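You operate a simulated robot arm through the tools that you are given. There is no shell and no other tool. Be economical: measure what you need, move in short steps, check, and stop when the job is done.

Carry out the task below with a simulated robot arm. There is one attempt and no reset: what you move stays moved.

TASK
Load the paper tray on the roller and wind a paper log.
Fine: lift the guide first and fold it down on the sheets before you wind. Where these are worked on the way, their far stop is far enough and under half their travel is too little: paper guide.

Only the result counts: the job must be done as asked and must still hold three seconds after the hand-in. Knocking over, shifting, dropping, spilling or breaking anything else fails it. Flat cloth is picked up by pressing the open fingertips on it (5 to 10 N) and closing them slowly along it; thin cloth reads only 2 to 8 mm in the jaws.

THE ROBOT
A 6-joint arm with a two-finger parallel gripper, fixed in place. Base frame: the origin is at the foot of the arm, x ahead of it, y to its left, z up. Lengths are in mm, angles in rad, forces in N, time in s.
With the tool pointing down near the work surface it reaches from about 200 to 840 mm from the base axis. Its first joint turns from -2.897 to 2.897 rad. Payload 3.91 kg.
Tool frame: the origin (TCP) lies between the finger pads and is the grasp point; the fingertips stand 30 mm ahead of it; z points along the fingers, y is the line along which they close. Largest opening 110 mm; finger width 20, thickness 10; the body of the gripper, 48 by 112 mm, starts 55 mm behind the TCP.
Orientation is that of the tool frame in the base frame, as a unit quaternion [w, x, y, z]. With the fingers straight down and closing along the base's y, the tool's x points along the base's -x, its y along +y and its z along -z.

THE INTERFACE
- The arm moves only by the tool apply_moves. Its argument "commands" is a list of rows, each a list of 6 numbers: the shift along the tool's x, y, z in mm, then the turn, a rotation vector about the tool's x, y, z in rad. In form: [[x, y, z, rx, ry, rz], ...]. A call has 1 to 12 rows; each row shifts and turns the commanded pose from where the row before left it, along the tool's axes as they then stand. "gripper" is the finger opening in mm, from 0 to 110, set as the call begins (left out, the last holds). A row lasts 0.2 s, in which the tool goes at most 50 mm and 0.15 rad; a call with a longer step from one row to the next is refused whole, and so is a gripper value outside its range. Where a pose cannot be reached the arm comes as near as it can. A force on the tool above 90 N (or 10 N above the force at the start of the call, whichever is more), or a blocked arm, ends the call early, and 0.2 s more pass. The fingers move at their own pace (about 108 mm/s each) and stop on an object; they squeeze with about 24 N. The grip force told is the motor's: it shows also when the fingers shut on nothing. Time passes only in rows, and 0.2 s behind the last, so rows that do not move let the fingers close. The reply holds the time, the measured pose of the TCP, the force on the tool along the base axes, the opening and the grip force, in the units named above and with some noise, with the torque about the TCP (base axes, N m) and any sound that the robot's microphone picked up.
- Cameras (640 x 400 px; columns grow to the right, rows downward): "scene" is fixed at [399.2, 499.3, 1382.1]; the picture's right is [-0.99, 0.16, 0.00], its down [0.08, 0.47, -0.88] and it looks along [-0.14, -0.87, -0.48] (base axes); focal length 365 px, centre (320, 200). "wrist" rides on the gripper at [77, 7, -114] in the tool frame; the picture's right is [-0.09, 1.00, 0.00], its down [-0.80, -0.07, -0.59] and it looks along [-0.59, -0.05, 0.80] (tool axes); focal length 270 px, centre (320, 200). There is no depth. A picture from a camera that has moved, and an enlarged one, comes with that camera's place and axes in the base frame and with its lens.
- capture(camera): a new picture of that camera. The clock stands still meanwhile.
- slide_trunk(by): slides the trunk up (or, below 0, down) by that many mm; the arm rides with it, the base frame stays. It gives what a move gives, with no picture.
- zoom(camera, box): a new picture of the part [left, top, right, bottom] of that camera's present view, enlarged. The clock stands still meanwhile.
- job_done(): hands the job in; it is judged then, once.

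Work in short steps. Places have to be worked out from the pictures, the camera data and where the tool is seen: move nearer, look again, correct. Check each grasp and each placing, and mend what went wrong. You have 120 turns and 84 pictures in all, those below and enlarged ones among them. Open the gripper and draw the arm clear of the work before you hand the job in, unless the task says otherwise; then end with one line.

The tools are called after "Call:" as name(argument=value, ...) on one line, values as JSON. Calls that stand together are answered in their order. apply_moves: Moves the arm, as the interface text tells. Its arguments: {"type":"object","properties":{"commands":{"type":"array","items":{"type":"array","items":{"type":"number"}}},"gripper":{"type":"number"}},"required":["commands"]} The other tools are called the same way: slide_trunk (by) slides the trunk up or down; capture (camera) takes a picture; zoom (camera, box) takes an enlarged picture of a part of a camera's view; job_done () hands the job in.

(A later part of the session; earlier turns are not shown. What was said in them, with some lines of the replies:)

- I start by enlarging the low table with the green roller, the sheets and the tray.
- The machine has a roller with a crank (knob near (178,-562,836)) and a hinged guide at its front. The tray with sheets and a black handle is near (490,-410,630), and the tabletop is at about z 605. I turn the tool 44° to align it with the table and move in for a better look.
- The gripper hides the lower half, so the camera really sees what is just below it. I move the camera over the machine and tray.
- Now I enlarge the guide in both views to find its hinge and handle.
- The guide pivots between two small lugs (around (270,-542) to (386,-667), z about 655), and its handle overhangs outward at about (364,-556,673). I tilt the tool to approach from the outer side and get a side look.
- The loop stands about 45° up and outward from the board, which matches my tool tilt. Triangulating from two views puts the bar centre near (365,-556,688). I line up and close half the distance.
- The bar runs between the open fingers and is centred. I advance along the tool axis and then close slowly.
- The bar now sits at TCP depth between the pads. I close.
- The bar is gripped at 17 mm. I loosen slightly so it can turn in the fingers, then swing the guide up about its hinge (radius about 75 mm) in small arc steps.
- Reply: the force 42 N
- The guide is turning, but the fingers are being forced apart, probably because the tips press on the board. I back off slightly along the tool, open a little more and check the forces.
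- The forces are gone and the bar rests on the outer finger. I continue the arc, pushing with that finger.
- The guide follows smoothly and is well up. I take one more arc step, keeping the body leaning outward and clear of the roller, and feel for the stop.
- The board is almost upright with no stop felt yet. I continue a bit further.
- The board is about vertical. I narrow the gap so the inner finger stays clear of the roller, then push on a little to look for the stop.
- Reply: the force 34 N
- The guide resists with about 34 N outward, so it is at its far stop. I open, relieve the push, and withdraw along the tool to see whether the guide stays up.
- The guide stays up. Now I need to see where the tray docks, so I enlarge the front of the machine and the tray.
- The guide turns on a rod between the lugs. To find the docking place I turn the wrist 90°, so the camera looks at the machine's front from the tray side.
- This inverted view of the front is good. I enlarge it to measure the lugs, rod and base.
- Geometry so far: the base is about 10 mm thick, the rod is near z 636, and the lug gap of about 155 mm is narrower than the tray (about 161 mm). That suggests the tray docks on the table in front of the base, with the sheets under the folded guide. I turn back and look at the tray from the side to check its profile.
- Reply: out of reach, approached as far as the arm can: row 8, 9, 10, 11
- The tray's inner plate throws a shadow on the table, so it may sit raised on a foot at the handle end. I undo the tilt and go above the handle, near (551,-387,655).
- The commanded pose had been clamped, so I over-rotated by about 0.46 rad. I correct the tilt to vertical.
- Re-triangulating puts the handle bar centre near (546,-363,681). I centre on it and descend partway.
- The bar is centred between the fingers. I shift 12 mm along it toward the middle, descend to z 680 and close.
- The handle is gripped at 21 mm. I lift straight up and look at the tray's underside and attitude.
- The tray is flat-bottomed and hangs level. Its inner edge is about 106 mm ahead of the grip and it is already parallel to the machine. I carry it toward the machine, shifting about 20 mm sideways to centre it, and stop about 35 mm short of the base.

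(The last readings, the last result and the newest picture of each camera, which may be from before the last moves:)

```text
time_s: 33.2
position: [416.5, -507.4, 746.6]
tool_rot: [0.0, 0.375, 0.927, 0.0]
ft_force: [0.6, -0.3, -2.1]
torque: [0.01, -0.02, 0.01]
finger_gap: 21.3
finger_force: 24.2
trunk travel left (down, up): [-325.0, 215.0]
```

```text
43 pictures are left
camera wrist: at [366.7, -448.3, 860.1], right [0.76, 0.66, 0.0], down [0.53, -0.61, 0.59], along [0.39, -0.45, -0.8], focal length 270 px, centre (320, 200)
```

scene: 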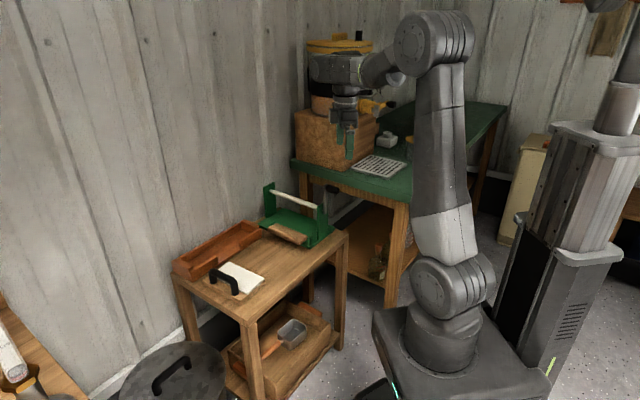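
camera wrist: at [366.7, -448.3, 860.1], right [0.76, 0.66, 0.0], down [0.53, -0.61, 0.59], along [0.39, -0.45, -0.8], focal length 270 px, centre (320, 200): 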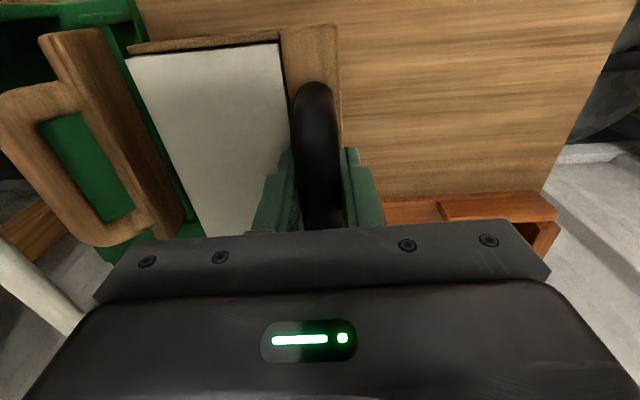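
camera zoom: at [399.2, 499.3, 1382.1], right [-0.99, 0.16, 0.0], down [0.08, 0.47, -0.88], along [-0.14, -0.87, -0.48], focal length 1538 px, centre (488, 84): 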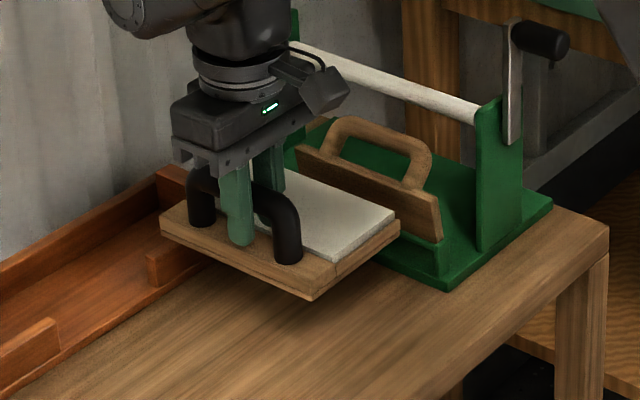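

Both views say the tray is about 6 mm too far toward the red box and about 37 mm short of the base. I shift 7 mm back and lower to about 15 mm above the table.

Call:
apply_moves(commands=[[7, 0, 0, 0, 0, 0], [0, 0, 20, 0, 0, 0], [0, 0, 20, 0, 0, 0], [0, 0, 10, 0, 0, 0]])

Call:
zoom(camera="scene", box=[230, 200, 320, 270])

Call:
capture(camera="wrist")

```text
time_s: 34.2
position: [412.3, -502.0, 696.2]
tool_rot: [0.001, 0.375, 0.927, 0.0]
ft_force: [0.5, -0.5, -2.8]
torque: [0.02, -0.01, -0.03]
finger_gap: 21.1
finger_force: 23.9
trunk travel left (down, up): [-325.0, 215.0]
```

```text
5.71 times, centred on (275, 235) of scene
camera zoom: at [399.2, 499.3, 1382.1], right [-0.99, 0.16, 0.0], down [0.08, 0.47, -0.88], along [-0.14, -0.87, -0.48], focal length 2087 px, centre (577, 0)
```

zoom: 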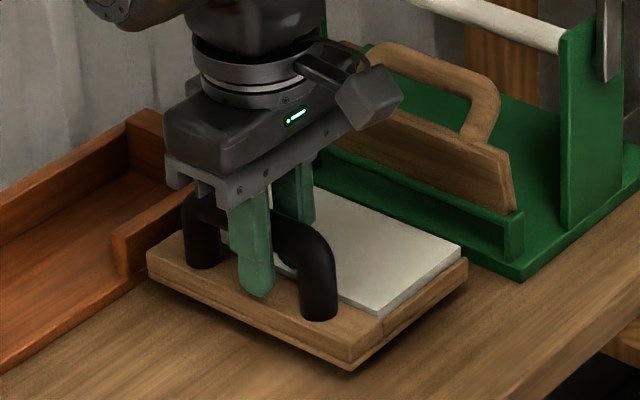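

```text
41 pictures are left
camera wrist: at [362.1, -442.7, 810.6], right [0.76, 0.66, 0.0], down [0.53, -0.61, 0.6], along [0.39, -0.45, -0.8], focal length 270 px, centre (320, 200)
```

wrist: 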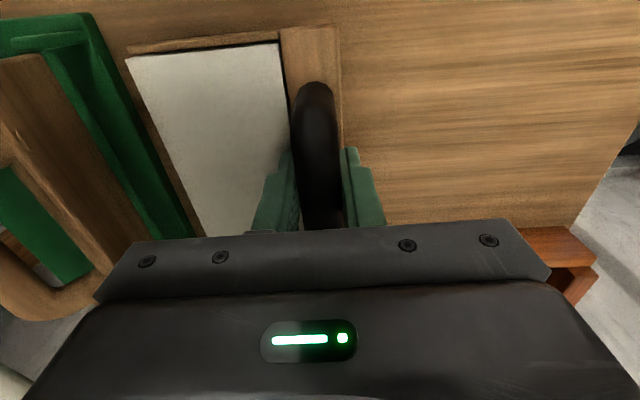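

The tray is centred, clear of the red box by a few millimetres, and about 25–40 mm from the base front. I lower to just above the table, then advance slowly, feeling for contact with the base's front face.

Call:
apply_moves(commands=[[0, 0, 6, 0, 0, 0], [0, 0, 6, 0, 0, 0], [0, -5, 0, 0, 0, 0], [0, -5, 0, 0, 0, 0], [0, -4, 0, 0, 0, 0]])

Call:
zoom(camera="scene", box=[230, 200, 320, 270])

Call:
zoom(camera="wrist", box=[0, 0, 360, 240])

```text
time_s: 35.4
position: [402.0, -511.2, 684.0]
tool_rot: [0.0, 0.375, 0.927, 0.0]
ft_force: [0.6, 0.1, -1.8]
torque: [0.03, -0.03, -0.01]
finger_gap: 21.2
finger_force: 24.0
trunk travel left (down, up): [-325.0, 215.0]
```

```text
5.71 times, centred on (275, 235) of scene
camera zoom: at [399.2, 499.3, 1382.1], right [-0.99, 0.16, 0.0], down [0.08, 0.47, -0.88], along [-0.14, -0.87, -0.48], focal length 2087 px, centre (577, 0)
```

zoom: 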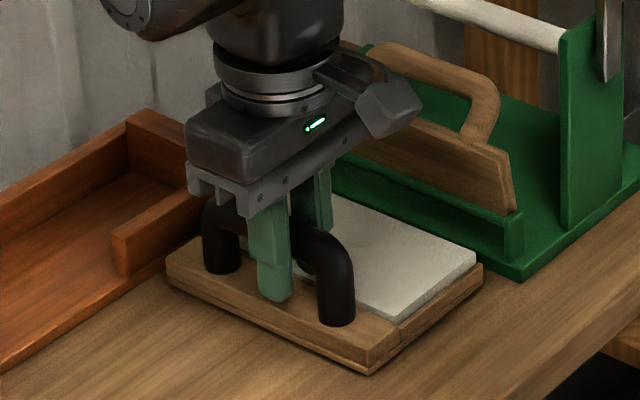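

```text
1.67 times, centred on (180, 120) of wrist
camera zoom: at [351.8, -452.8, 798.0], right [0.76, 0.66, 0.0], down [0.53, -0.61, 0.6], along [0.39, -0.45, -0.8], focal length 450 px, centre (553, 333)
```

zoom: 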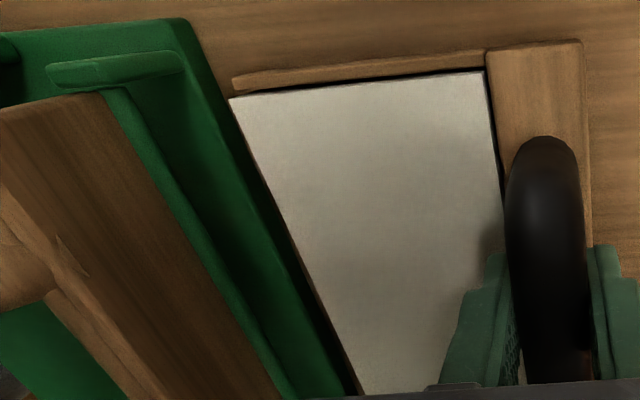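

About 8–10 mm remains between the tray and the base. I advance in 2 mm steps until contact.

Call:
apply_moves(commands=[[0, -2, 0, 0, 0, 0], [0, -2, 0, 0, 0, 0], [0, -2, 0, 0, 0, 0], [0, -1.5, 0, 0, 0, 0], [0, -1.5, 0, 0, 0, 0]])

Call:
zoom(camera="wrist", box=[0, 0, 360, 240])

Call:
zoom(camera="scene", box=[255, 210, 315, 255])

```text
time_s: 36.6
position: [395.1, -517.7, 684.0]
tool_rot: [0.001, 0.374, 0.927, 0.0]
ft_force: [0.4, -0.2, -1.0]
torque: [0.01, -0.02, 0.04]
finger_gap: 21.1
finger_force: 24.1
trunk travel left (down, up): [-325.0, 215.0]
```

```text
1.67 times, centred on (180, 120) of wrist
camera zoom: at [345.8, -459.0, 798.0], right [0.76, 0.66, 0.0], down [0.53, -0.61, 0.6], along [0.39, -0.45, -0.8], focal length 450 px, centre (553, 333)
```

zoom: 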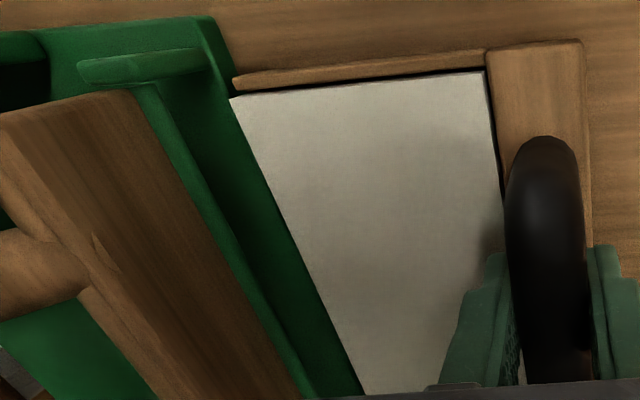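

```text
8.89 times, centred on (285, 232) of scene
camera zoom: at [399.2, 499.3, 1382.1], right [-0.99, 0.16, 0.0], down [0.08, 0.47, -0.88], along [-0.14, -0.87, -0.48], focal length 3247 px, centre (631, -89)
```

zoom: 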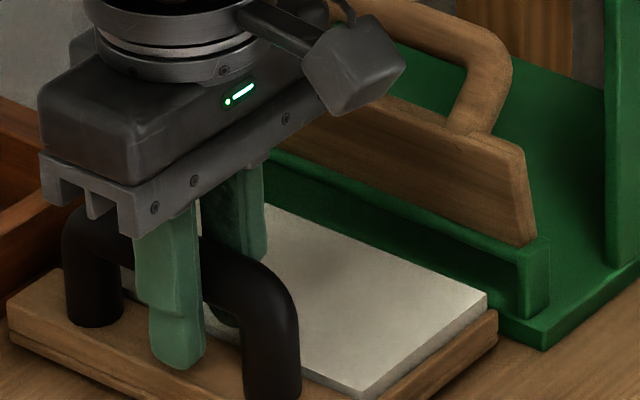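

No contact yet, though it looks almost touching. I continue in 1.5 mm steps.

Call:
apply_moves(commands=[[0, -1.5, 0, 0, 0, 0], [0, -1.5, 0, 0, 0, 0], [0, -1.5, 0, 0, 0, 0], [0, -1.5, 0, 0, 0, 0]])

Call:
zoom(camera="wrist", box=[0, 0, 360, 240])

```text
time_s: 37.6
position: [391.7, -522.3, 684.2]
tool_rot: [0.0, 0.374, 0.927, -0.001]
ft_force: [0.8, 0.1, -1.3]
torque: [0.04, -0.03, 0.01]
finger_gap: 21.1
finger_force: 24.1
trunk travel left (down, up): [-325.0, 215.0]
```

```text
1.67 times, centred on (180, 120) of wrist
camera zoom: at [341.6, -463.6, 798.2], right [0.76, 0.66, 0.0], down [0.53, -0.61, 0.6], along [0.39, -0.45, -0.8], focal length 450 px, centre (553, 333)
```

zoom: 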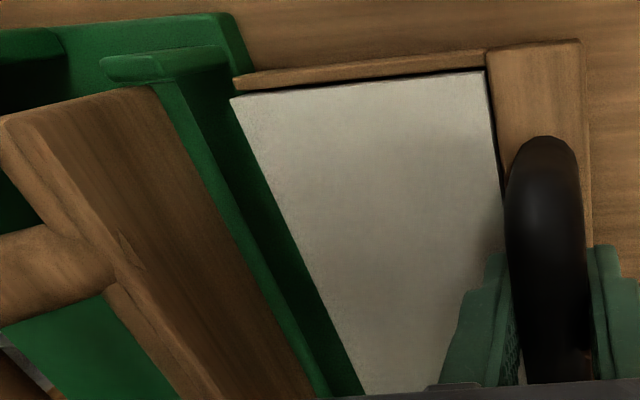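

The image overlap may just be parallax, and there is still no force. I keep stepping inward gently and watch the force.

Call:
apply_moves(commands=[[0, -1.5, 0, 0, 0, 0], [0, -1.5, 0, 0, 0, 0], [0, -1.5, 0, 0, 0, 0], [0, -1.5, 0, 0, 0, 0]])

Call:
zoom(camera="wrist", box=[0, 0, 360, 240])

Call:
zoom(camera="scene", box=[255, 210, 315, 255])

```text
time_s: 38.6
position: [389.0, -525.8, 683.9]
tool_rot: [0.0, 0.374, 0.927, 0.0]
ft_force: [6.0, 5.8, 3.1]
torque: [0.13, -0.03, -0.39]
finger_gap: 21.4
finger_force: 24.5
trunk travel left (down, up): [-325.0, 215.0]
```

```text
1.67 times, centred on (180, 120) of wrist
camera zoom: at [338.6, -466.9, 798.0], right [0.76, 0.66, 0.0], down [0.53, -0.61, 0.6], along [0.39, -0.45, -0.8], focal length 450 px, centre (553, 333)
```

zoom: 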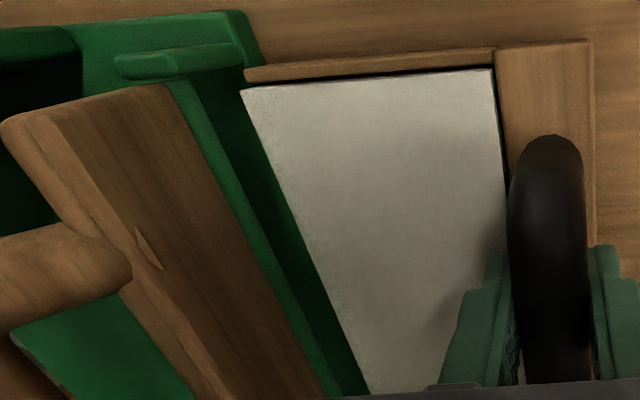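

```text
8.89 times, centred on (285, 232) of scene
camera zoom: at [399.2, 499.3, 1382.1], right [-0.99, 0.16, 0.0], down [0.08, 0.47, -0.88], along [-0.14, -0.87, -0.48], focal length 3247 px, centre (631, -89)
```

zoom: 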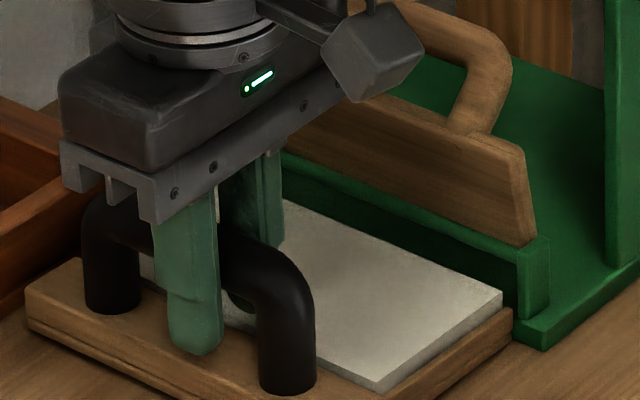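

Contact: about 8 N pushing back along +u, so the tray's inner edge abuts the base's front face at table level, centred between the lugs. I ease off 1 mm, set it down and check the touch-down force.

Call:
apply_moves(commands=[[0, 1, 0, 0, 0, 0], [0, 0, 1.5, 0, 0, 0], [0, 0, 1.5, 0, 0, 0]])

```text
time_s: 39.4
position: [389.2, -524.6, 682.3]
tool_rot: [0.002, 0.373, 0.928, -0.001]
ft_force: [7.7, 9.2, 6.6]
torque: [-0.09, 0.09, -0.34]
finger_gap: 21.0
finger_force: 23.8
trunk travel left (down, up): [-325.0, 215.0]
```

Call:
apply_moves(commands=[[0, 1, 0, 0, 0, 0], [0, 1, 0, 0, 0, 0]])

Call:
zoom(camera="wrist", box=[0, 0, 360, 240])

Call:
zoom(camera="scene", box=[230, 200, 320, 270])

```text
time_s: 40.0
position: [389.1, -524.7, 680.3]
tool_rot: [0.0, 0.374, 0.927, -0.001]
ft_force: [5.0, 2.8, 3.7]
torque: [-0.16, -0.07, -0.32]
finger_gap: 21.6
finger_force: 24.0
trunk travel left (down, up): [-325.0, 215.0]
```

```text
1.67 times, centred on (180, 120) of wrist
camera zoom: at [339.8, -465.9, 795.1], right [0.76, 0.66, 0.0], down [0.53, -0.61, 0.6], along [0.39, -0.45, -0.8], focal length 450 px, centre (553, 333)
```

zoom: 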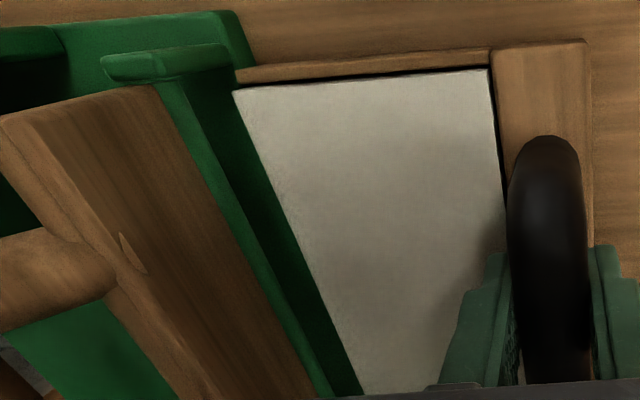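

```text
5.71 times, centred on (275, 235) of scene
camera zoom: at [399.2, 499.3, 1382.1], right [-0.99, 0.16, 0.0], down [0.08, 0.47, -0.88], along [-0.14, -0.87, -0.48], focal length 2087 px, centre (577, 0)
```

zoom: 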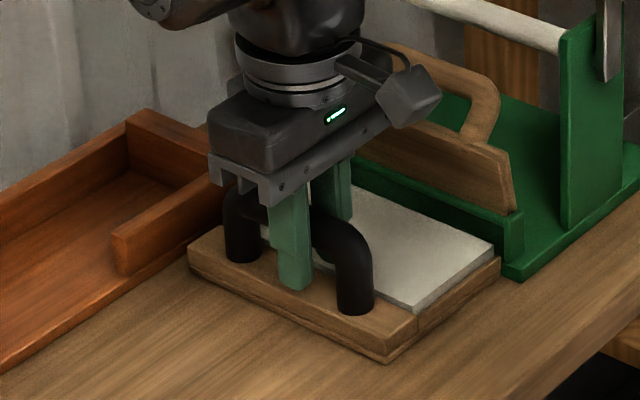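

The tray is on the table against the base. I release and rise, then inspect the fit.

Call:
apply_moves(commands=[[0, 0, 0, 0, 0, 0], [0, 0, -15, 0, 0, 0], [0, 0, -30, 0, 0, 0], [0, 0, -40, 0, 0, 0], [0, 0, -40, 0, 0, 0]], gripper=50)

Call:
capture(camera="wrist")

Call:
zoom(camera="scene", box=[230, 195, 330, 270])

```text
time_s: 41.2
position: [389.4, -523.4, 806.2]
tool_rot: [0.001, 0.375, 0.927, -0.001]
ft_force: [-0.5, -0.7, 0.4]
torque: [0.01, 0.01, -0.03]
finger_gap: 49.9
finger_force: 0.0
trunk travel left (down, up): [-325.0, 215.0]
```

```text
31 pictures are left
camera wrist: at [339.7, -464.5, 920.8], right [0.76, 0.66, 0.0], down [0.53, -0.61, 0.6], along [0.39, -0.45, -0.8], focal length 270 px, centre (320, 200)
```

wrist: 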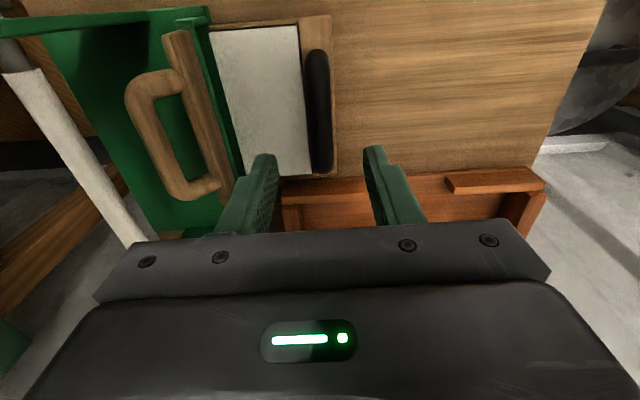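

```text
5.33 times, centred on (280, 232) of scene
camera zoom: at [399.2, 499.3, 1382.1], right [-0.99, 0.16, 0.0], down [0.08, 0.47, -0.88], along [-0.14, -0.87, -0.48], focal length 1948 px, centre (533, 27)
```

zoom: 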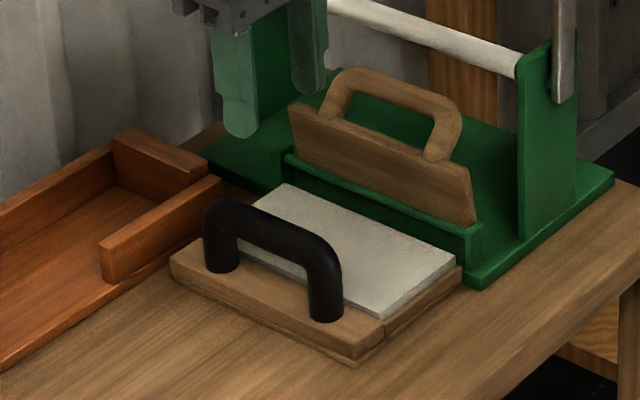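

Call:
zoom(camera="wrist", box=[160, 0, 350, 190])

```text
2.11 times, centred on (255, 95) of wrist
camera zoom: at [339.7, -464.5, 920.8], right [0.76, 0.66, 0.0], down [0.53, -0.61, 0.6], along [0.39, -0.45, -0.8], focal length 569 px, centre (457, 421)
```

zoom: 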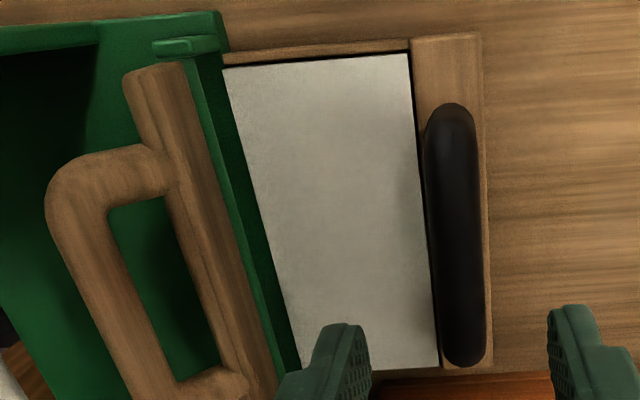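

The tray abuts the base, centred. Next I fold the guide. I return along my withdrawal path to straddle the guide's handle bar at its far stop.

Call:
apply_moves(commands=[[-2, -25, -25, 0, 0, 0], [-2, -25, -24, 0, 0, 0], [0, 0, 0, 0.133, 0, 0], [0, 0, 0, 0.133, 0, 0], [0, 0, 0, 0.134, 0, 0], [0, -20, 40, 0, 0, 0], [0, -10, 40, 0, 0, 0]], gripper=38)

Call:
capture(camera="wrist")

```text
time_s: 42.8
position: [318.1, -607.1, 792.2]
tool_rot: [-0.074, 0.367, 0.909, -0.185]
ft_force: [-0.2, -0.5, 0.0]
torque: [-0.02, 0.03, 0.02]
finger_gap: 38.0
finger_force: 0.0
trunk travel left (down, up): [-325.0, 215.0]
```

```text
28 pictures are left
camera wrist: at [299.0, -516.6, 896.1], right [0.7, 0.6, -0.39], down [0.69, -0.43, 0.58], along [0.18, -0.67, -0.72], focal length 270 px, centre (320, 200)
```

wrist: 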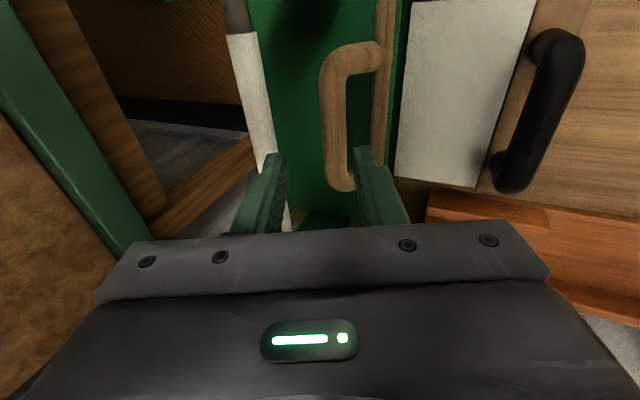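

The bar sits about 11 mm outward of the finger centre line. I shift 9 mm outward and descend over it.

Call:
apply_moves(commands=[[0, 9, 0, 0, 0, 0], [0, 0, 30, 0, 0, 0], [0, 0, 25, 0, 0, 0], [0, 0, 17, 0, 0, 0]])

Call:
capture(camera="wrist")

```text
time_s: 43.8
position: [303.6, -619.4, 722.4]
tool_rot: [-0.074, 0.367, 0.909, -0.184]
ft_force: [0.4, 0.7, -0.1]
torque: [-0.01, 0.0, 0.02]
finger_gap: 38.1
finger_force: 0.1
trunk travel left (down, up): [-325.0, 215.0]
```

```text
27 pictures are left
camera wrist: at [284.7, -529.5, 826.2], right [0.7, 0.6, -0.39], down [0.69, -0.44, 0.58], along [0.18, -0.67, -0.72], focal length 270 px, centre (320, 200)
```

wrist: 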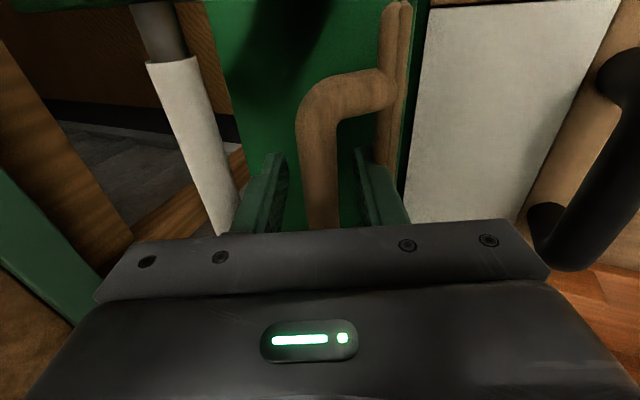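

The bar is centred between the fingers. I swing the guide outward along the reverse arc, bringing the tool upright so that it clears the tray handle.

Call:
apply_moves(commands=[[0, 10, -5.9, -0.1, 0, 0], [0, 10.5, -4.8, -0.1, 0, 0], [0, 10.8, -0.7, -0.1, 0, 0], [0, 10.8, 0.4, -0.1, 0, 0]], gripper=30)

Call:
capture(camera="wrist")

```text
time_s: 44.8
position: [319.8, -603.8, 723.8]
tool_rot: [-0.005, 0.376, 0.926, -0.021]
ft_force: [-49.9, -51.8, -20.7]
torque: [-3.91, 3.11, -1.07]
finger_gap: 17.9
finger_force: 0.1
trunk travel left (down, up): [-325.0, 215.0]
stopped in row 4: the force on the tool passed its limit at 95 N (the readings are from after the stop); the commanded pose is now the measured one
```

```text
26 pictures are left
camera wrist: at [272.2, -541.2, 837.8], right [0.76, 0.65, -0.04], down [0.54, -0.59, 0.6], along [0.37, -0.48, -0.8], focal length 270 px, centre (320, 200)
```

wrist: 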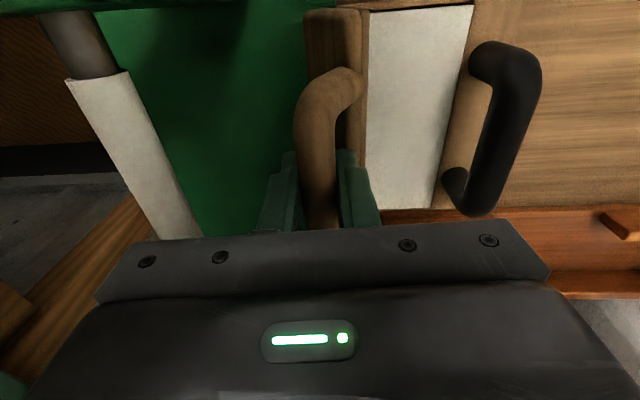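

I turned the tool the wrong way relative to the guide, so the outer finger wedged on the board. I open up and tilt back to relieve the force.

Call:
apply_moves(commands=[[0, -4, 0, 0, 0, 0], [0, -3, 0, 0.1, 0, 0], [0, 0, -4, 0.1, 0, 0], [0, 0, -4, 0.1, 0, 0]], gripper=36)

Call:
capture(camera="wrist")

Call:
zoom(camera="scene", box=[220, 160, 340, 270])

```text
time_s: 45.8
position: [324.1, -600.0, 735.8]
tool_rot: [-0.058, 0.369, 0.914, -0.156]
ft_force: [0.5, -0.2, -0.1]
torque: [0.0, -0.02, 0.02]
finger_gap: 36.3
finger_force: 0.1
trunk travel left (down, up): [-325.0, 215.0]
```

```text
25 pictures are left
camera wrist: at [299.4, -514.8, 840.9], right [0.72, 0.61, -0.33], down [0.66, -0.46, 0.59], along [0.21, -0.64, -0.74], focal length 270 px, centre (320, 200)
```

wrist: 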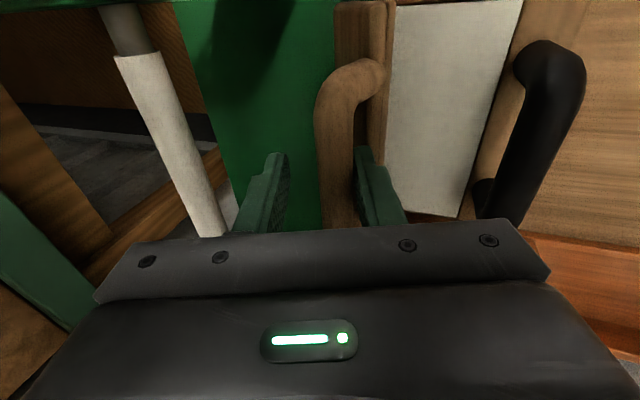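

```text
3.64 times, centred on (280, 215) of scene
camera zoom: at [399.2, 499.3, 1382.1], right [-0.99, 0.16, 0.0], down [0.08, 0.47, -0.88], along [-0.14, -0.87, -0.48], focal length 1328 px, centre (466, 146)
```

zoom: 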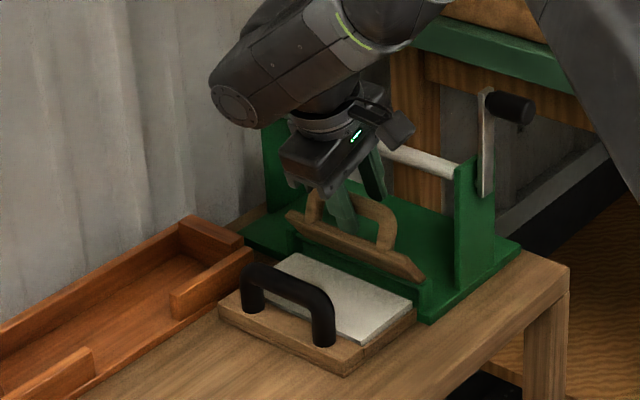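

It is free again: the guide leans outward at roughly 60° and the bar rests between the fingers. I now keep the tilt constant and draw the bar outward and down along the arc.

Call:
apply_moves(commands=[[0, 7, -1, 0, 0, 0], [0, 7, -1, 0, 0, 0], [0, 9, 0.5, 0, 0, 0], [0, 9, 0.5, 0, 0, 0], [0, 8, 2, 0, 0, 0]])

Call:
capture(camera="wrist")

```text
time_s: 47.0
position: [351.2, -573.3, 720.6]
tool_rot: [-0.058, 0.368, 0.915, -0.156]
ft_force: [0.4, -0.5, 0.1]
torque: [0.0, 0.01, -0.02]
finger_gap: 35.9
finger_force: 0.0
trunk travel left (down, up): [-325.0, 215.0]
```

```text
23 pictures are left
camera wrist: at [325.9, -487.2, 825.7], right [0.72, 0.62, -0.33], down [0.66, -0.46, 0.59], along [0.21, -0.64, -0.74], focal length 270 px, centre (320, 200)
```

wrist: 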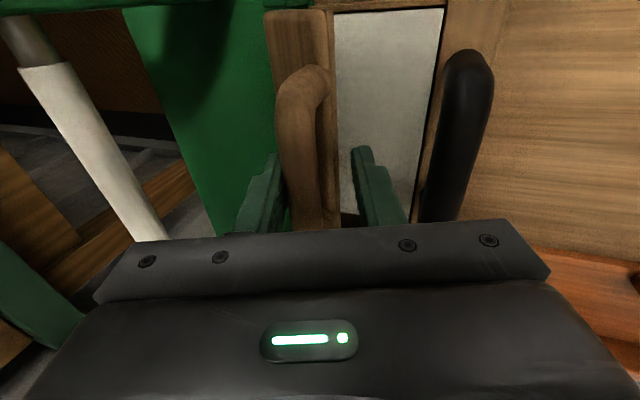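

The guide follows and no force shows. I narrow the gap to stay clear of the tray handle and continue down the arc.

Call:
apply_moves(commands=[[0, 2, 0, 0, 0, 0], [0, 7, 2, 0, 0, 0], [0, 7, 3, 0, 0, 0], [0, 6, 3, 0, 0, 0]], gripper=25)

Call:
capture(camera="wrist")

Call:
zoom(camera="scene", box=[220, 170, 330, 270])

```text
time_s: 48.0
position: [362.1, -560.3, 705.7]
tool_rot: [-0.059, 0.369, 0.914, -0.157]
ft_force: [0.9, 0.0, -0.8]
torque: [-0.01, -0.01, 0.0]
finger_gap: 25.0
finger_force: 0.0
trunk travel left (down, up): [-325.0, 215.0]
```

```text
22 pictures are left
camera wrist: at [337.8, -474.1, 810.9], right [0.72, 0.62, -0.33], down [0.66, -0.46, 0.59], along [0.21, -0.64, -0.74], focal length 270 px, centre (320, 200)
```

wrist: 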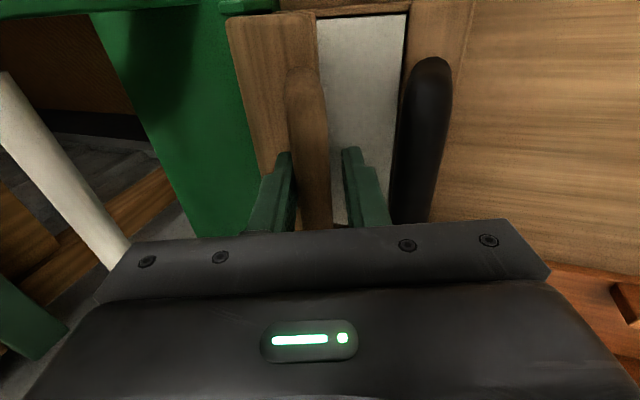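

```text
4.00 times, centred on (275, 220) of scene
camera zoom: at [399.2, 499.3, 1382.1], right [-0.99, 0.16, 0.0], down [0.08, 0.47, -0.88], along [-0.14, -0.87, -0.48], focal length 1461 px, centre (500, 120)
```

zoom: 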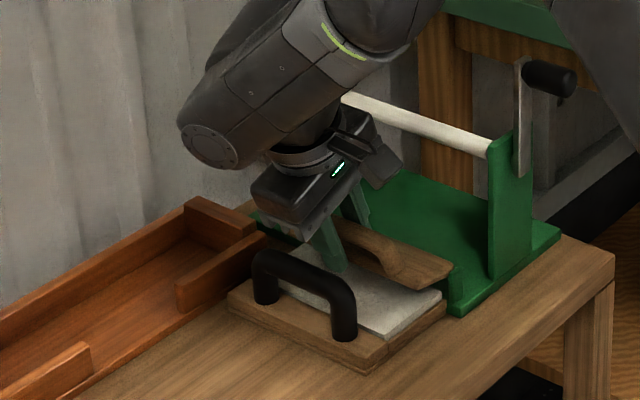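

The guide is nearly down. I lift the fingers straight out, close them and turn upright, so I can press the bar down the rest of the way from above.

Call:
apply_moves(commands=[[0, -6.5, -19, 0, 0, 0], [0, -9, -27, 0, 0, 0], [0, -9, -27, 0, 0, 0], [0, 0, 0, -0.11, 0, 0], [0, 0, 0, -0.11, 0, 0], [0, 0, 0, -0.11, 0, 0]])

Call:
apply_moves(commands=[[0, 0, 0, 0, 0, 0], [0, 0, 0, 0, 0, 0]], gripper=0)

Call:
capture(camera="wrist")

```text
time_s: 49.4
position: [362.6, -559.6, 782.6]
tool_rot: [0.003, 0.373, 0.928, -0.005]
ft_force: [-0.2, -1.0, 0.5]
torque: [-0.02, 0.0, -0.01]
finger_gap: 24.9
finger_force: 0.0
trunk travel left (down, up): [-325.0, 215.0]
```

```text
time_s: 50.0
position: [362.6, -560.4, 782.2]
tool_rot: [0.002, 0.373, 0.928, -0.004]
ft_force: [-0.5, -0.1, 0.1]
torque: [-0.02, 0.01, 0.01]
finger_gap: 0.2
finger_force: 24.5
trunk travel left (down, up): [-325.0, 215.0]
```

```text
20 pictures are left
camera wrist: at [312.4, -499.4, 896.0], right [0.75, 0.66, -0.01], down [0.53, -0.6, 0.6], along [0.39, -0.46, -0.8], focal length 270 px, centre (320, 200)
```

wrist: 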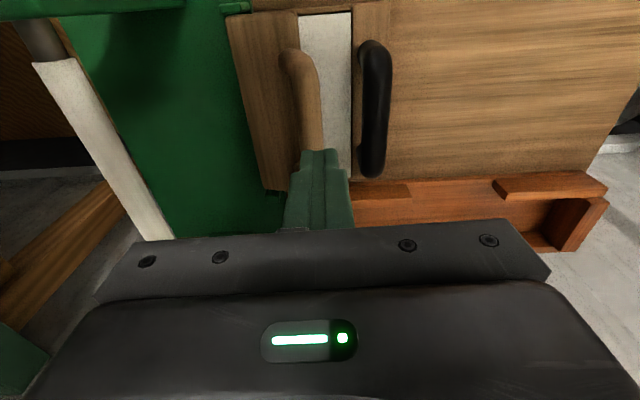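

The bar lies about 7 mm inward of the fingertips. I press down gently, following the bar outward, and let the force limit stop me.

Call:
apply_moves(commands=[[0, -4, 0, 0, 0, 0], [0, 0, 20, 0, 0, 0], [0, 0, 18, 0, 0, 0], [0, 3, 4, 0, 0, 0], [0, 3, 4, 0, 0, 0], [0, 3, 4, 0, 0, 0], [0, 3, 4, 0, 0, 0]])

Call:
capture(camera="wrist")

Call:
zoom(camera="scene", box=[220, 170, 330, 270])

```text
time_s: 51.6
position: [367.4, -554.4, 729.1]
tool_rot: [0.004, 0.374, 0.928, -0.005]
ft_force: [-2.7, -0.9, 9.3]
torque: [-0.09, 0.08, 0.06]
finger_gap: 0.0
finger_force: 23.6
trunk travel left (down, up): [-325.0, 215.0]
```

```text
19 pictures are left
camera wrist: at [317.4, -494.6, 843.4], right [0.75, 0.66, -0.01], down [0.53, -0.6, 0.6], along [0.39, -0.46, -0.8], focal length 270 px, centre (320, 200)
```

wrist: 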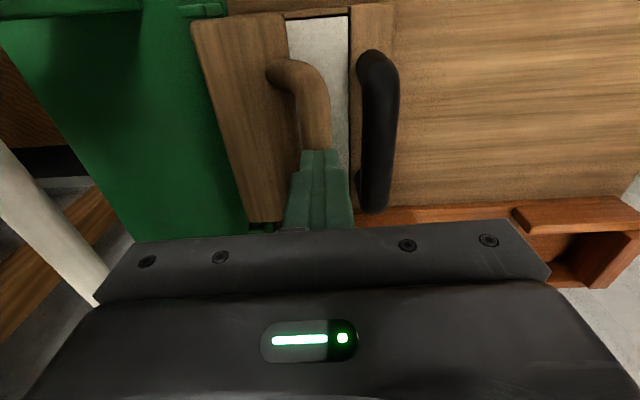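

```text
4.00 times, centred on (275, 220) of scene
camera zoom: at [399.2, 499.3, 1382.1], right [-0.99, 0.16, 0.0], down [0.08, 0.47, -0.88], along [-0.14, -0.87, -0.48], focal length 1461 px, centre (500, 120)
```

zoom: 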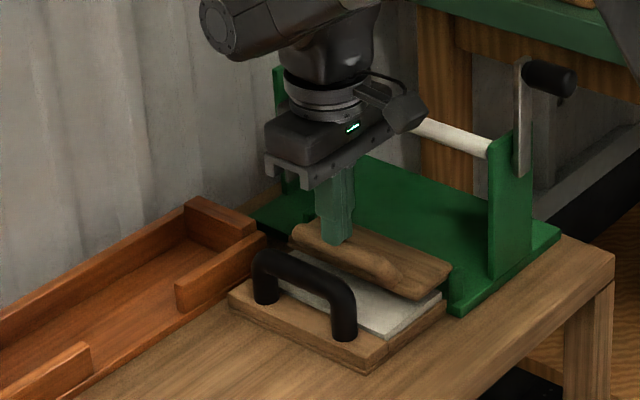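

The fingertips are at z 699 with 9 N reaction, which is the bar's original closed height. I press 2 mm more to confirm it is at the end, then retreat upward.

Call:
apply_moves(commands=[[0, 1, 2, 0, 0, 0]])

Call:
apply_moves(commands=[[0, 0, -20, 0, 0, 0], [0, 0, -40, 0, 0, 0], [0, 0, -40, 0, 0, 0], [0, 0, -40, 0, 0, 0], [0, 0, -40, 0, 0, 0]])

Call:
zoom(camera="scene", box=[220, 160, 350, 270])

```text
time_s: 52.0
position: [367.7, -555.0, 729.6]
tool_rot: [0.004, 0.374, 0.928, -0.007]
ft_force: [-8.5, -5.5, 20.7]
torque: [-0.19, 0.31, -0.07]
finger_gap: 0.0
finger_force: 23.7
trunk travel left (down, up): [-325.0, 215.0]
```

```text
time_s: 53.2
position: [368.5, -551.6, 907.3]
tool_rot: [0.002, 0.374, 0.927, -0.004]
ft_force: [1.0, 0.0, 0.4]
torque: [0.01, 0.0, -0.01]
finger_gap: 0.0
finger_force: 23.6
trunk travel left (down, up): [-325.0, 215.0]
```

```text
3.64 times, centred on (285, 215) of scene
camera zoom: at [399.2, 499.3, 1382.1], right [-0.99, 0.16, 0.0], down [0.08, 0.47, -0.88], along [-0.14, -0.87, -0.48], focal length 1328 px, centre (447, 146)
```

zoom: 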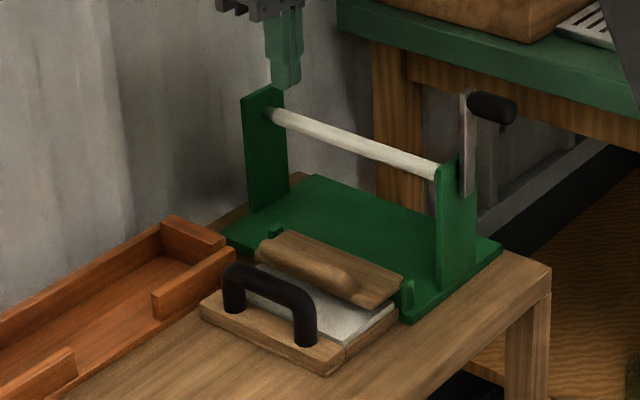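

The guide lies flat on the sheets. Now the crank: its knob is near (178,-562,836), axis along the roller. I move above it at a safe height and look.

Call:
apply_moves(commands=[[24, -28, -3, 0, 0, 0], [24, -28, -3, 0, 0, 0], [24, -28, -3, 0, 0, 0], [24, -28, -3, 0, 0, 0], [23, -28, -3, 0, 0, 0]], gripper=60)

Call:
capture(camera="wrist")

Call:
zoom(camera="scene", box=[270, 150, 370, 230])

```text
time_s: 54.4
position: [185.9, -568.9, 921.7]
tool_rot: [0.003, 0.373, 0.928, -0.004]
ft_force: [1.1, 0.6, -0.1]
torque: [0.0, -0.03, -0.03]
finger_gap: 59.9
finger_force: 0.1
trunk travel left (down, up): [-325.0, 215.0]
```

```text
16 pictures are left
camera wrist: at [135.9, -509.1, 1035.9], right [0.75, 0.66, -0.01], down [0.53, -0.6, 0.6], along [0.39, -0.46, -0.8], focal length 270 px, centre (320, 200)
```

wrist: 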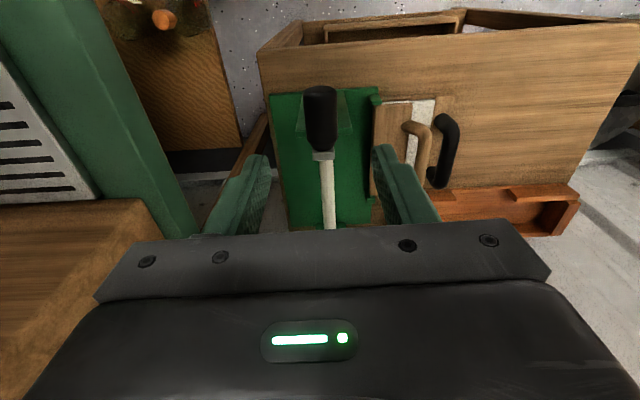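

```text
5.00 times, centred on (320, 190) of scene
camera zoom: at [399.2, 499.3, 1382.1], right [-0.99, 0.16, 0.0], down [0.08, 0.47, -0.88], along [-0.14, -0.87, -0.48], focal length 1826 px, centre (320, 250)
```

zoom: 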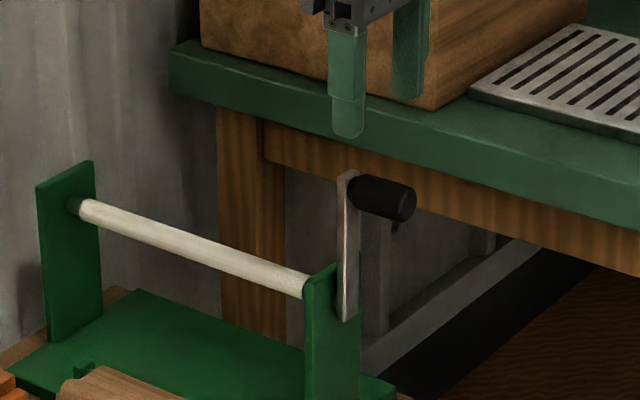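

Both views agree: knob centre (185,-569,829), axle at z≈739, crank radius about 90 mm. I'm right above it, so I descend over the outer half of the knob and close.

Call:
apply_moves(commands=[[6, 0, 20, 0, 0, 0], [0, 0, 30, 0, 0, 0], [0, 0, 31, 0, 0, 0], [0, 0, 0, 0, 0, 0]])

Call:
apply_moves(commands=[[0, 0, 0, 0, 0, 0], [0, 0, 0, 0, 0, 0], [0, 0, 0, 0, 0, 0]], gripper=15)

```text
time_s: 55.4
position: [181.8, -566.7, 842.0]
tool_rot: [0.003, 0.374, 0.927, -0.004]
ft_force: [0.3, -0.4, 1.2]
torque: [0.02, -0.04, 0.01]
finger_gap: 59.9
finger_force: 0.1
trunk travel left (down, up): [-325.0, 215.0]
```

```text
time_s: 56.2
position: [182.0, -566.4, 840.7]
tool_rot: [0.004, 0.374, 0.927, -0.004]
ft_force: [0.0, 0.5, -0.6]
torque: [0.04, 0.04, -1.08]
finger_gap: 24.7
finger_force: 45.2
trunk travel left (down, up): [-325.0, 215.0]
```

The knob is gripped at 24.7 mm. I try the first 45° of the turn toward the front in small arc steps.

Call:
apply_moves(commands=[[0, 11.7, 0.8, 0, 0, 0], [0, 11.6, 2.3, 0, 0, 0], [0, 11, 3.8, 0, 0, 0], [0, 10.7, 5.2, 0, 0, 0], [0, 9.8, 6.6, 0, 0, 0], [0, 8.8, 7.7, 0, 0, 0]])

```text
time_s: 57.6
position: [226.5, -521.1, 812.8]
tool_rot: [0.002, 0.374, 0.928, -0.004]
ft_force: [-0.6, -2.4, 0.5]
torque: [-0.07, 0.21, -0.95]
finger_gap: 24.2
finger_force: 44.8
trunk travel left (down, up): [-325.0, 215.0]
```

The crank turns freely. I continue to 90° and then further down.

Call:
apply_moves(commands=[[0, 14.3, 18.6, 0, 0, 0], [0, 9, 21.7, 0, 0, 0], [0, 3.1, 23.3, 0, 0, 0], [0, -3.1, 23.3, 0, 0, 0], [0, -9, 21.7, 0, 0, 0], [0, -14.3, 18.6, 0, 0, 0]])

Call:
zoom(camera="scene", box=[240, 150, 370, 255])

```text
time_s: 59.0
position: [229.8, -520.6, 691.1]
tool_rot: [0.003, 0.372, 0.928, -0.009]
ft_force: [28.9, 37.9, 24.8]
torque: [-2.87, 2.96, 0.24]
finger_gap: 24.9
finger_force: 45.1
trunk travel left (down, up): [-325.0, 215.0]
```

```text
3.81 times, centred on (305, 202) of scene
camera zoom: at [399.2, 499.3, 1382.1], right [-0.99, 0.16, 0.0], down [0.08, 0.47, -0.88], along [-0.14, -0.87, -0.48], focal length 1392 px, centre (377, 190)
```

zoom: 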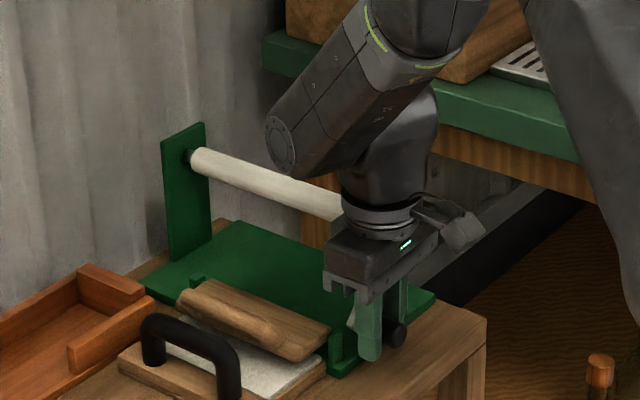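

The reaction of 47 N acts about 87 mm above the TCP, so the hand is touching the post, not the crank. The roller already looks thicker. I back up the arc and tilt the hand away from the machine about the closing axis.

Call:
apply_moves(commands=[[0, 14.3, -18.6, 0, 0, 0], [0, 9, -21.7, 0, 0, 0], [0, 3.1, -23.3, 0, 0, 0], [0, 0, 0, 0, -0.12, 0], [0, 0, 0, 0, -0.12, 0], [0, 0, 0, 0, -0.12, 0]])

```text
time_s: 60.4
position: [244.5, -501.3, 749.8]
tool_rot: [0.169, 0.366, 0.912, -0.073]
ft_force: [2.2, 12.5, -2.1]
torque: [0.27, -0.02, -0.07]
finger_gap: 24.8
finger_force: 10.4
trunk travel left (down, up): [-325.0, 215.0]
```

The tilt succeeded (0.37 rad) and the knob is still held at 90°. I continue down the arc with tilted-frame steps and watch the force.

Call:
apply_moves(commands=[[8.2, -3.1, 21.8, 0, 0, 0], [7.6, -9, 20.3, 0, 0, 0], [6.5, -14.3, 17.4, 0, 0, 0], [5, -18.6, 13.4, 0, 0, 0]])

```text
time_s: 61.4
position: [212.0, -536.2, 674.8]
tool_rot: [0.172, 0.367, 0.911, -0.074]
ft_force: [-23.2, -2.8, 34.2]
torque: [-0.01, 0.26, -1.19]
finger_gap: 24.4
finger_force: 45.0
trunk travel left (down, up): [-325.0, 215.0]
```

The remaining force points at the axle, so the true radius is nearer 86 mm. I correct for that and go on through the bottom.

Call:
apply_moves(commands=[[0.1, -22.7, 0.4, 0, 0, 0], [1, -22.3, 2.7, 0, 0, 0], [-1, -22.3, -2.7, 0, 0, 0], [-3, -20.7, -8, 0, 0, 0]])

Call:
zoom(camera="scene", box=[240, 150, 370, 255])

```text
time_s: 62.4
position: [151.3, -599.8, 680.4]
tool_rot: [0.168, 0.366, 0.912, -0.072]
ft_force: [-1.3, 9.1, -2.9]
torque: [-0.84, -0.27, -0.75]
finger_gap: 24.6
finger_force: 44.4
trunk travel left (down, up): [-325.0, 215.0]
```

```text
3.81 times, centred on (305, 202) of scene
camera zoom: at [399.2, 499.3, 1382.1], right [-0.99, 0.16, 0.0], down [0.08, 0.47, -0.88], along [-0.14, -0.87, -0.48], focal length 1392 px, centre (377, 190)
```

zoom: 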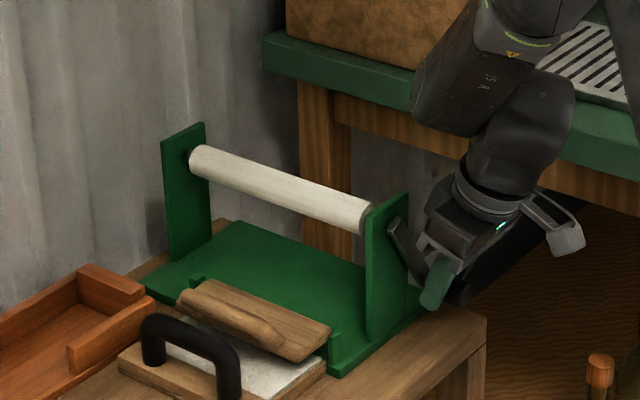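

The log is growing on the roller, so this direction works. The back part of the circle comes near the bench, so I lean the hand forward while going up.

Call:
apply_moves(commands=[[-4.8, -17.8, -12.8, 0.11, 0, 0], [-6.3, -15.4, -15.1, 0.11, 0, 0], [-7.3, -12.5, -17.1, 0.11, 0, 0], [-7.8, -9.6, -18.8, 0.11, 0, 0]])

```text
time_s: 63.4
position: [123.2, -626.1, 756.7]
tool_rot: [0.086, 0.396, 0.874, -0.268]
ft_force: [19.3, 12.2, 1.2]
torque: [-0.04, -0.5, 0.7]
finger_gap: 27.4
finger_force: 32.0
trunk travel left (down, up): [-325.0, 215.0]
```

On track, with only a moderate radial force. I continue over the top to complete the turn.

Call:
apply_moves(commands=[[-7.8, -4.2, -20.2, 0, 0, 0], [-7.3, -0.6, -21.2, 0, 0, 0], [-6.3, 5.3, -20.9, 0, 0, 0], [-4.8, 10.6, -19.2, 0, 0, 0], [-3, 15.3, -16, 0, 0, 0], [-1, 18, -12, 0, 0, 0]])

Call:
zoom(camera="scene", box=[240, 140, 370, 255])

```text
time_s: 64.8
position: [184.6, -566.2, 847.2]
tool_rot: [0.088, 0.393, 0.874, -0.272]
ft_force: [5.7, -5.8, 35.2]
torque: [0.16, 0.33, 0.89]
finger_gap: 27.2
finger_force: 45.8
trunk travel left (down, up): [-325.0, 215.0]
```

```text
3.48 times, centred on (305, 198) of scene
camera zoom: at [399.2, 499.3, 1382.1], right [-0.99, 0.16, 0.0], down [0.08, 0.47, -0.88], along [-0.14, -0.87, -0.48], focal length 1271 px, centre (372, 209)
```

zoom: 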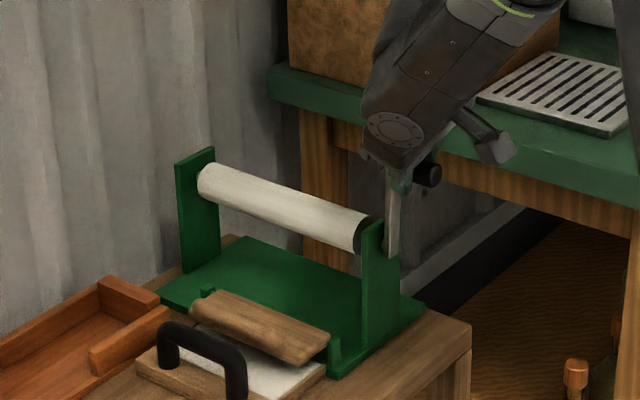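

One full turn has produced a clearly thicker log. I wind another turn with the same corrected circle to be sure.

Call:
apply_moves(commands=[[1.1, 21.4, -7, -0.11, 0, 0], [3, 22.2, 0.9, -0.11, 0, 0], [4.8, 20.2, 8.6, -0.11, 0, 0], [6.3, 15.4, 15.1, -0.11, 0, 0], [7.3, 8.5, 19.4, 0, 0, 0], [7.8, 3, 20.9, 0, 0, 0]])

```text
time_s: 66.2
position: [242.8, -501.5, 753.6]
tool_rot: [0.167, 0.366, 0.913, -0.068]
ft_force: [10.1, 13.2, 3.6]
torque: [0.58, 0.95, -1.08]
finger_gap: 24.4
finger_force: 45.0
trunk travel left (down, up): [-325.0, 215.0]
```

On track at 90°. I continue through the bottom.

Call:
apply_moves(commands=[[7.8, -3.5, 20.9, 0, 0, 0], [7.3, -8.5, 19.4, 0, 0, 0], [6.3, -13.7, 16.7, 0, 0, 0], [4.8, -17.8, 12.8, 0, 0, 0], [3, -20.7, 8, 0, 0, 0], [1, -22.3, 2.8, 0, 0, 0], [-1, -22.3, -2.8, 0, 0, 0], [-3, -20.7, -8, 0, 0, 0]])

```text
time_s: 68.0
position: [151.5, -598.6, 678.1]
tool_rot: [0.169, 0.367, 0.912, -0.07]
ft_force: [3.7, 3.9, -3.9]
torque: [-1.0, -0.39, -0.78]
finger_gap: 24.4
finger_force: 44.9
trunk travel left (down, up): [-325.0, 215.0]
```

At 210° again with low force. I finish the second turn up the back side with the forward lean.

Call:
apply_moves(commands=[[-4.8, -17.8, -12.8, 0.11, 0, 0], [-6.3, -15.4, -15.1, 0.11, 0, 0], [-7.3, -12.5, -17.1, 0.11, 0, 0], [-7.8, -9.6, -18.8, 0.11, 0, 0], [-7.8, -4.2, -20.2, 0, 0, 0], [-7.3, -0.6, -21.2, 0, 0, 0], [-6.3, 5.3, -20.9, 0, 0, 0], [-4.8, 10.6, -19.2, 0, 0, 0], [-3, 15.3, -16, 0, 0, 0], [-1, 18, -12, 0, 0, 0]])

Call:
zoom(camera="scene", box=[220, 140, 370, 270])

```text
time_s: 70.2
position: [185.7, -563.3, 845.6]
tool_rot: [0.089, 0.392, 0.875, -0.271]
ft_force: [3.2, -4.5, 40.2]
torque: [0.18, 0.52, 0.87]
finger_gap: 26.8
finger_force: 45.2
trunk travel left (down, up): [-325.0, 215.0]
```

```text
3.08 times, centred on (295, 205) of scene
camera zoom: at [399.2, 499.3, 1382.1], right [-0.99, 0.16, 0.0], down [0.08, 0.47, -0.88], along [-0.14, -0.87, -0.48], focal length 1124 px, centre (397, 185)
```

zoom: 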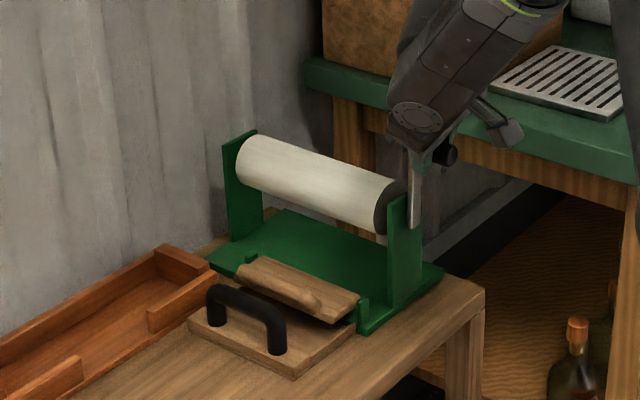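

The sheets have gone from the tray and a thick log is on the roller. I ease off, open and withdraw along the tool axis, then up and away.

Call:
apply_moves(commands=[[0, 0, -3, 0, 0, 0], [0, 0, 0, 0, 0, 0]])

Call:
apply_moves(commands=[[0, 0, 0, 0, 0, 0], [0, 0, 0, 0, 0, 0], [0, 0, -15, 0, 0, 0], [0, 0, -30, 0, 0, 0], [0, 0, -40, 0, 0, 0], [0, 0, -40, 0, 0, 0]], gripper=60)

Call:
zoom(camera="scene", box=[180, 120, 370, 290])

```text
time_s: 70.8
position: [185.7, -565.1, 844.6]
tool_rot: [0.086, 0.394, 0.874, -0.27]
ft_force: [12.8, -14.7, 30.3]
torque: [-0.49, -0.24, 1.38]
finger_gap: 27.0
finger_force: 44.2
trunk travel left (down, up): [-325.0, 215.0]
```

```text
time_s: 72.2
position: [192.6, -497.7, 950.3]
tool_rot: [0.085, 0.394, 0.875, -0.267]
ft_force: [-0.3, -1.2, 0.7]
torque: [0.02, -0.02, 0.01]
finger_gap: 60.0
finger_force: 0.0
trunk travel left (down, up): [-325.0, 215.0]
```

```text
2.35 times, centred on (275, 205) of scene
camera zoom: at [399.2, 499.3, 1382.1], right [-0.99, 0.16, 0.0], down [0.08, 0.47, -0.88], along [-0.14, -0.87, -0.48], focal length 860 px, centre (426, 188)
```

zoom: 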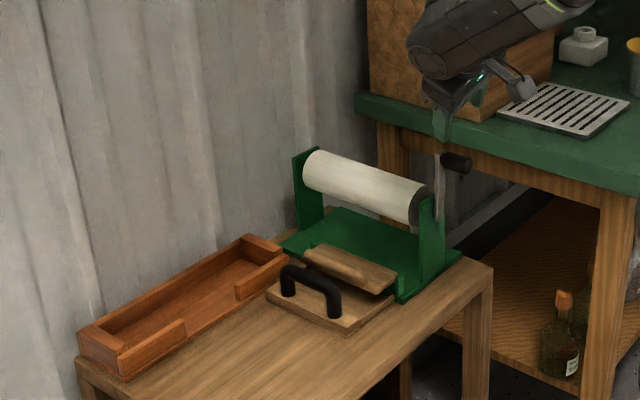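

The log is wound, the tray is docked, the guide is down and nothing else was disturbed. The gripper is open and clear, so I draw back a little more and hand in.

Call:
apply_moves(commands=[[0, 0, -40, 0, 0, 0], [0, 0, -30, 0, 0, 0], [0, 0, 0, 0, 0, 0]], gripper=100)

Call:
job_done()

```text
time_s: 73.0
position: [195.5, -457.4, 1008.4]
tool_rot: [0.085, 0.395, 0.874, -0.269]
ft_force: [-0.1, -0.1, 0.6]
torque: [-0.05, 0.0, 0.02]
finger_gap: 100.1
finger_force: 0.1
trunk travel left (down, up): [-325.0, 215.0]
```

```text
The job is handed in.
```

I lifted the guide to its far stop, set the tray against the front of the roller base, folded the guide down onto the sheets and wound a thick paper log in two full turns; the job is handed in.
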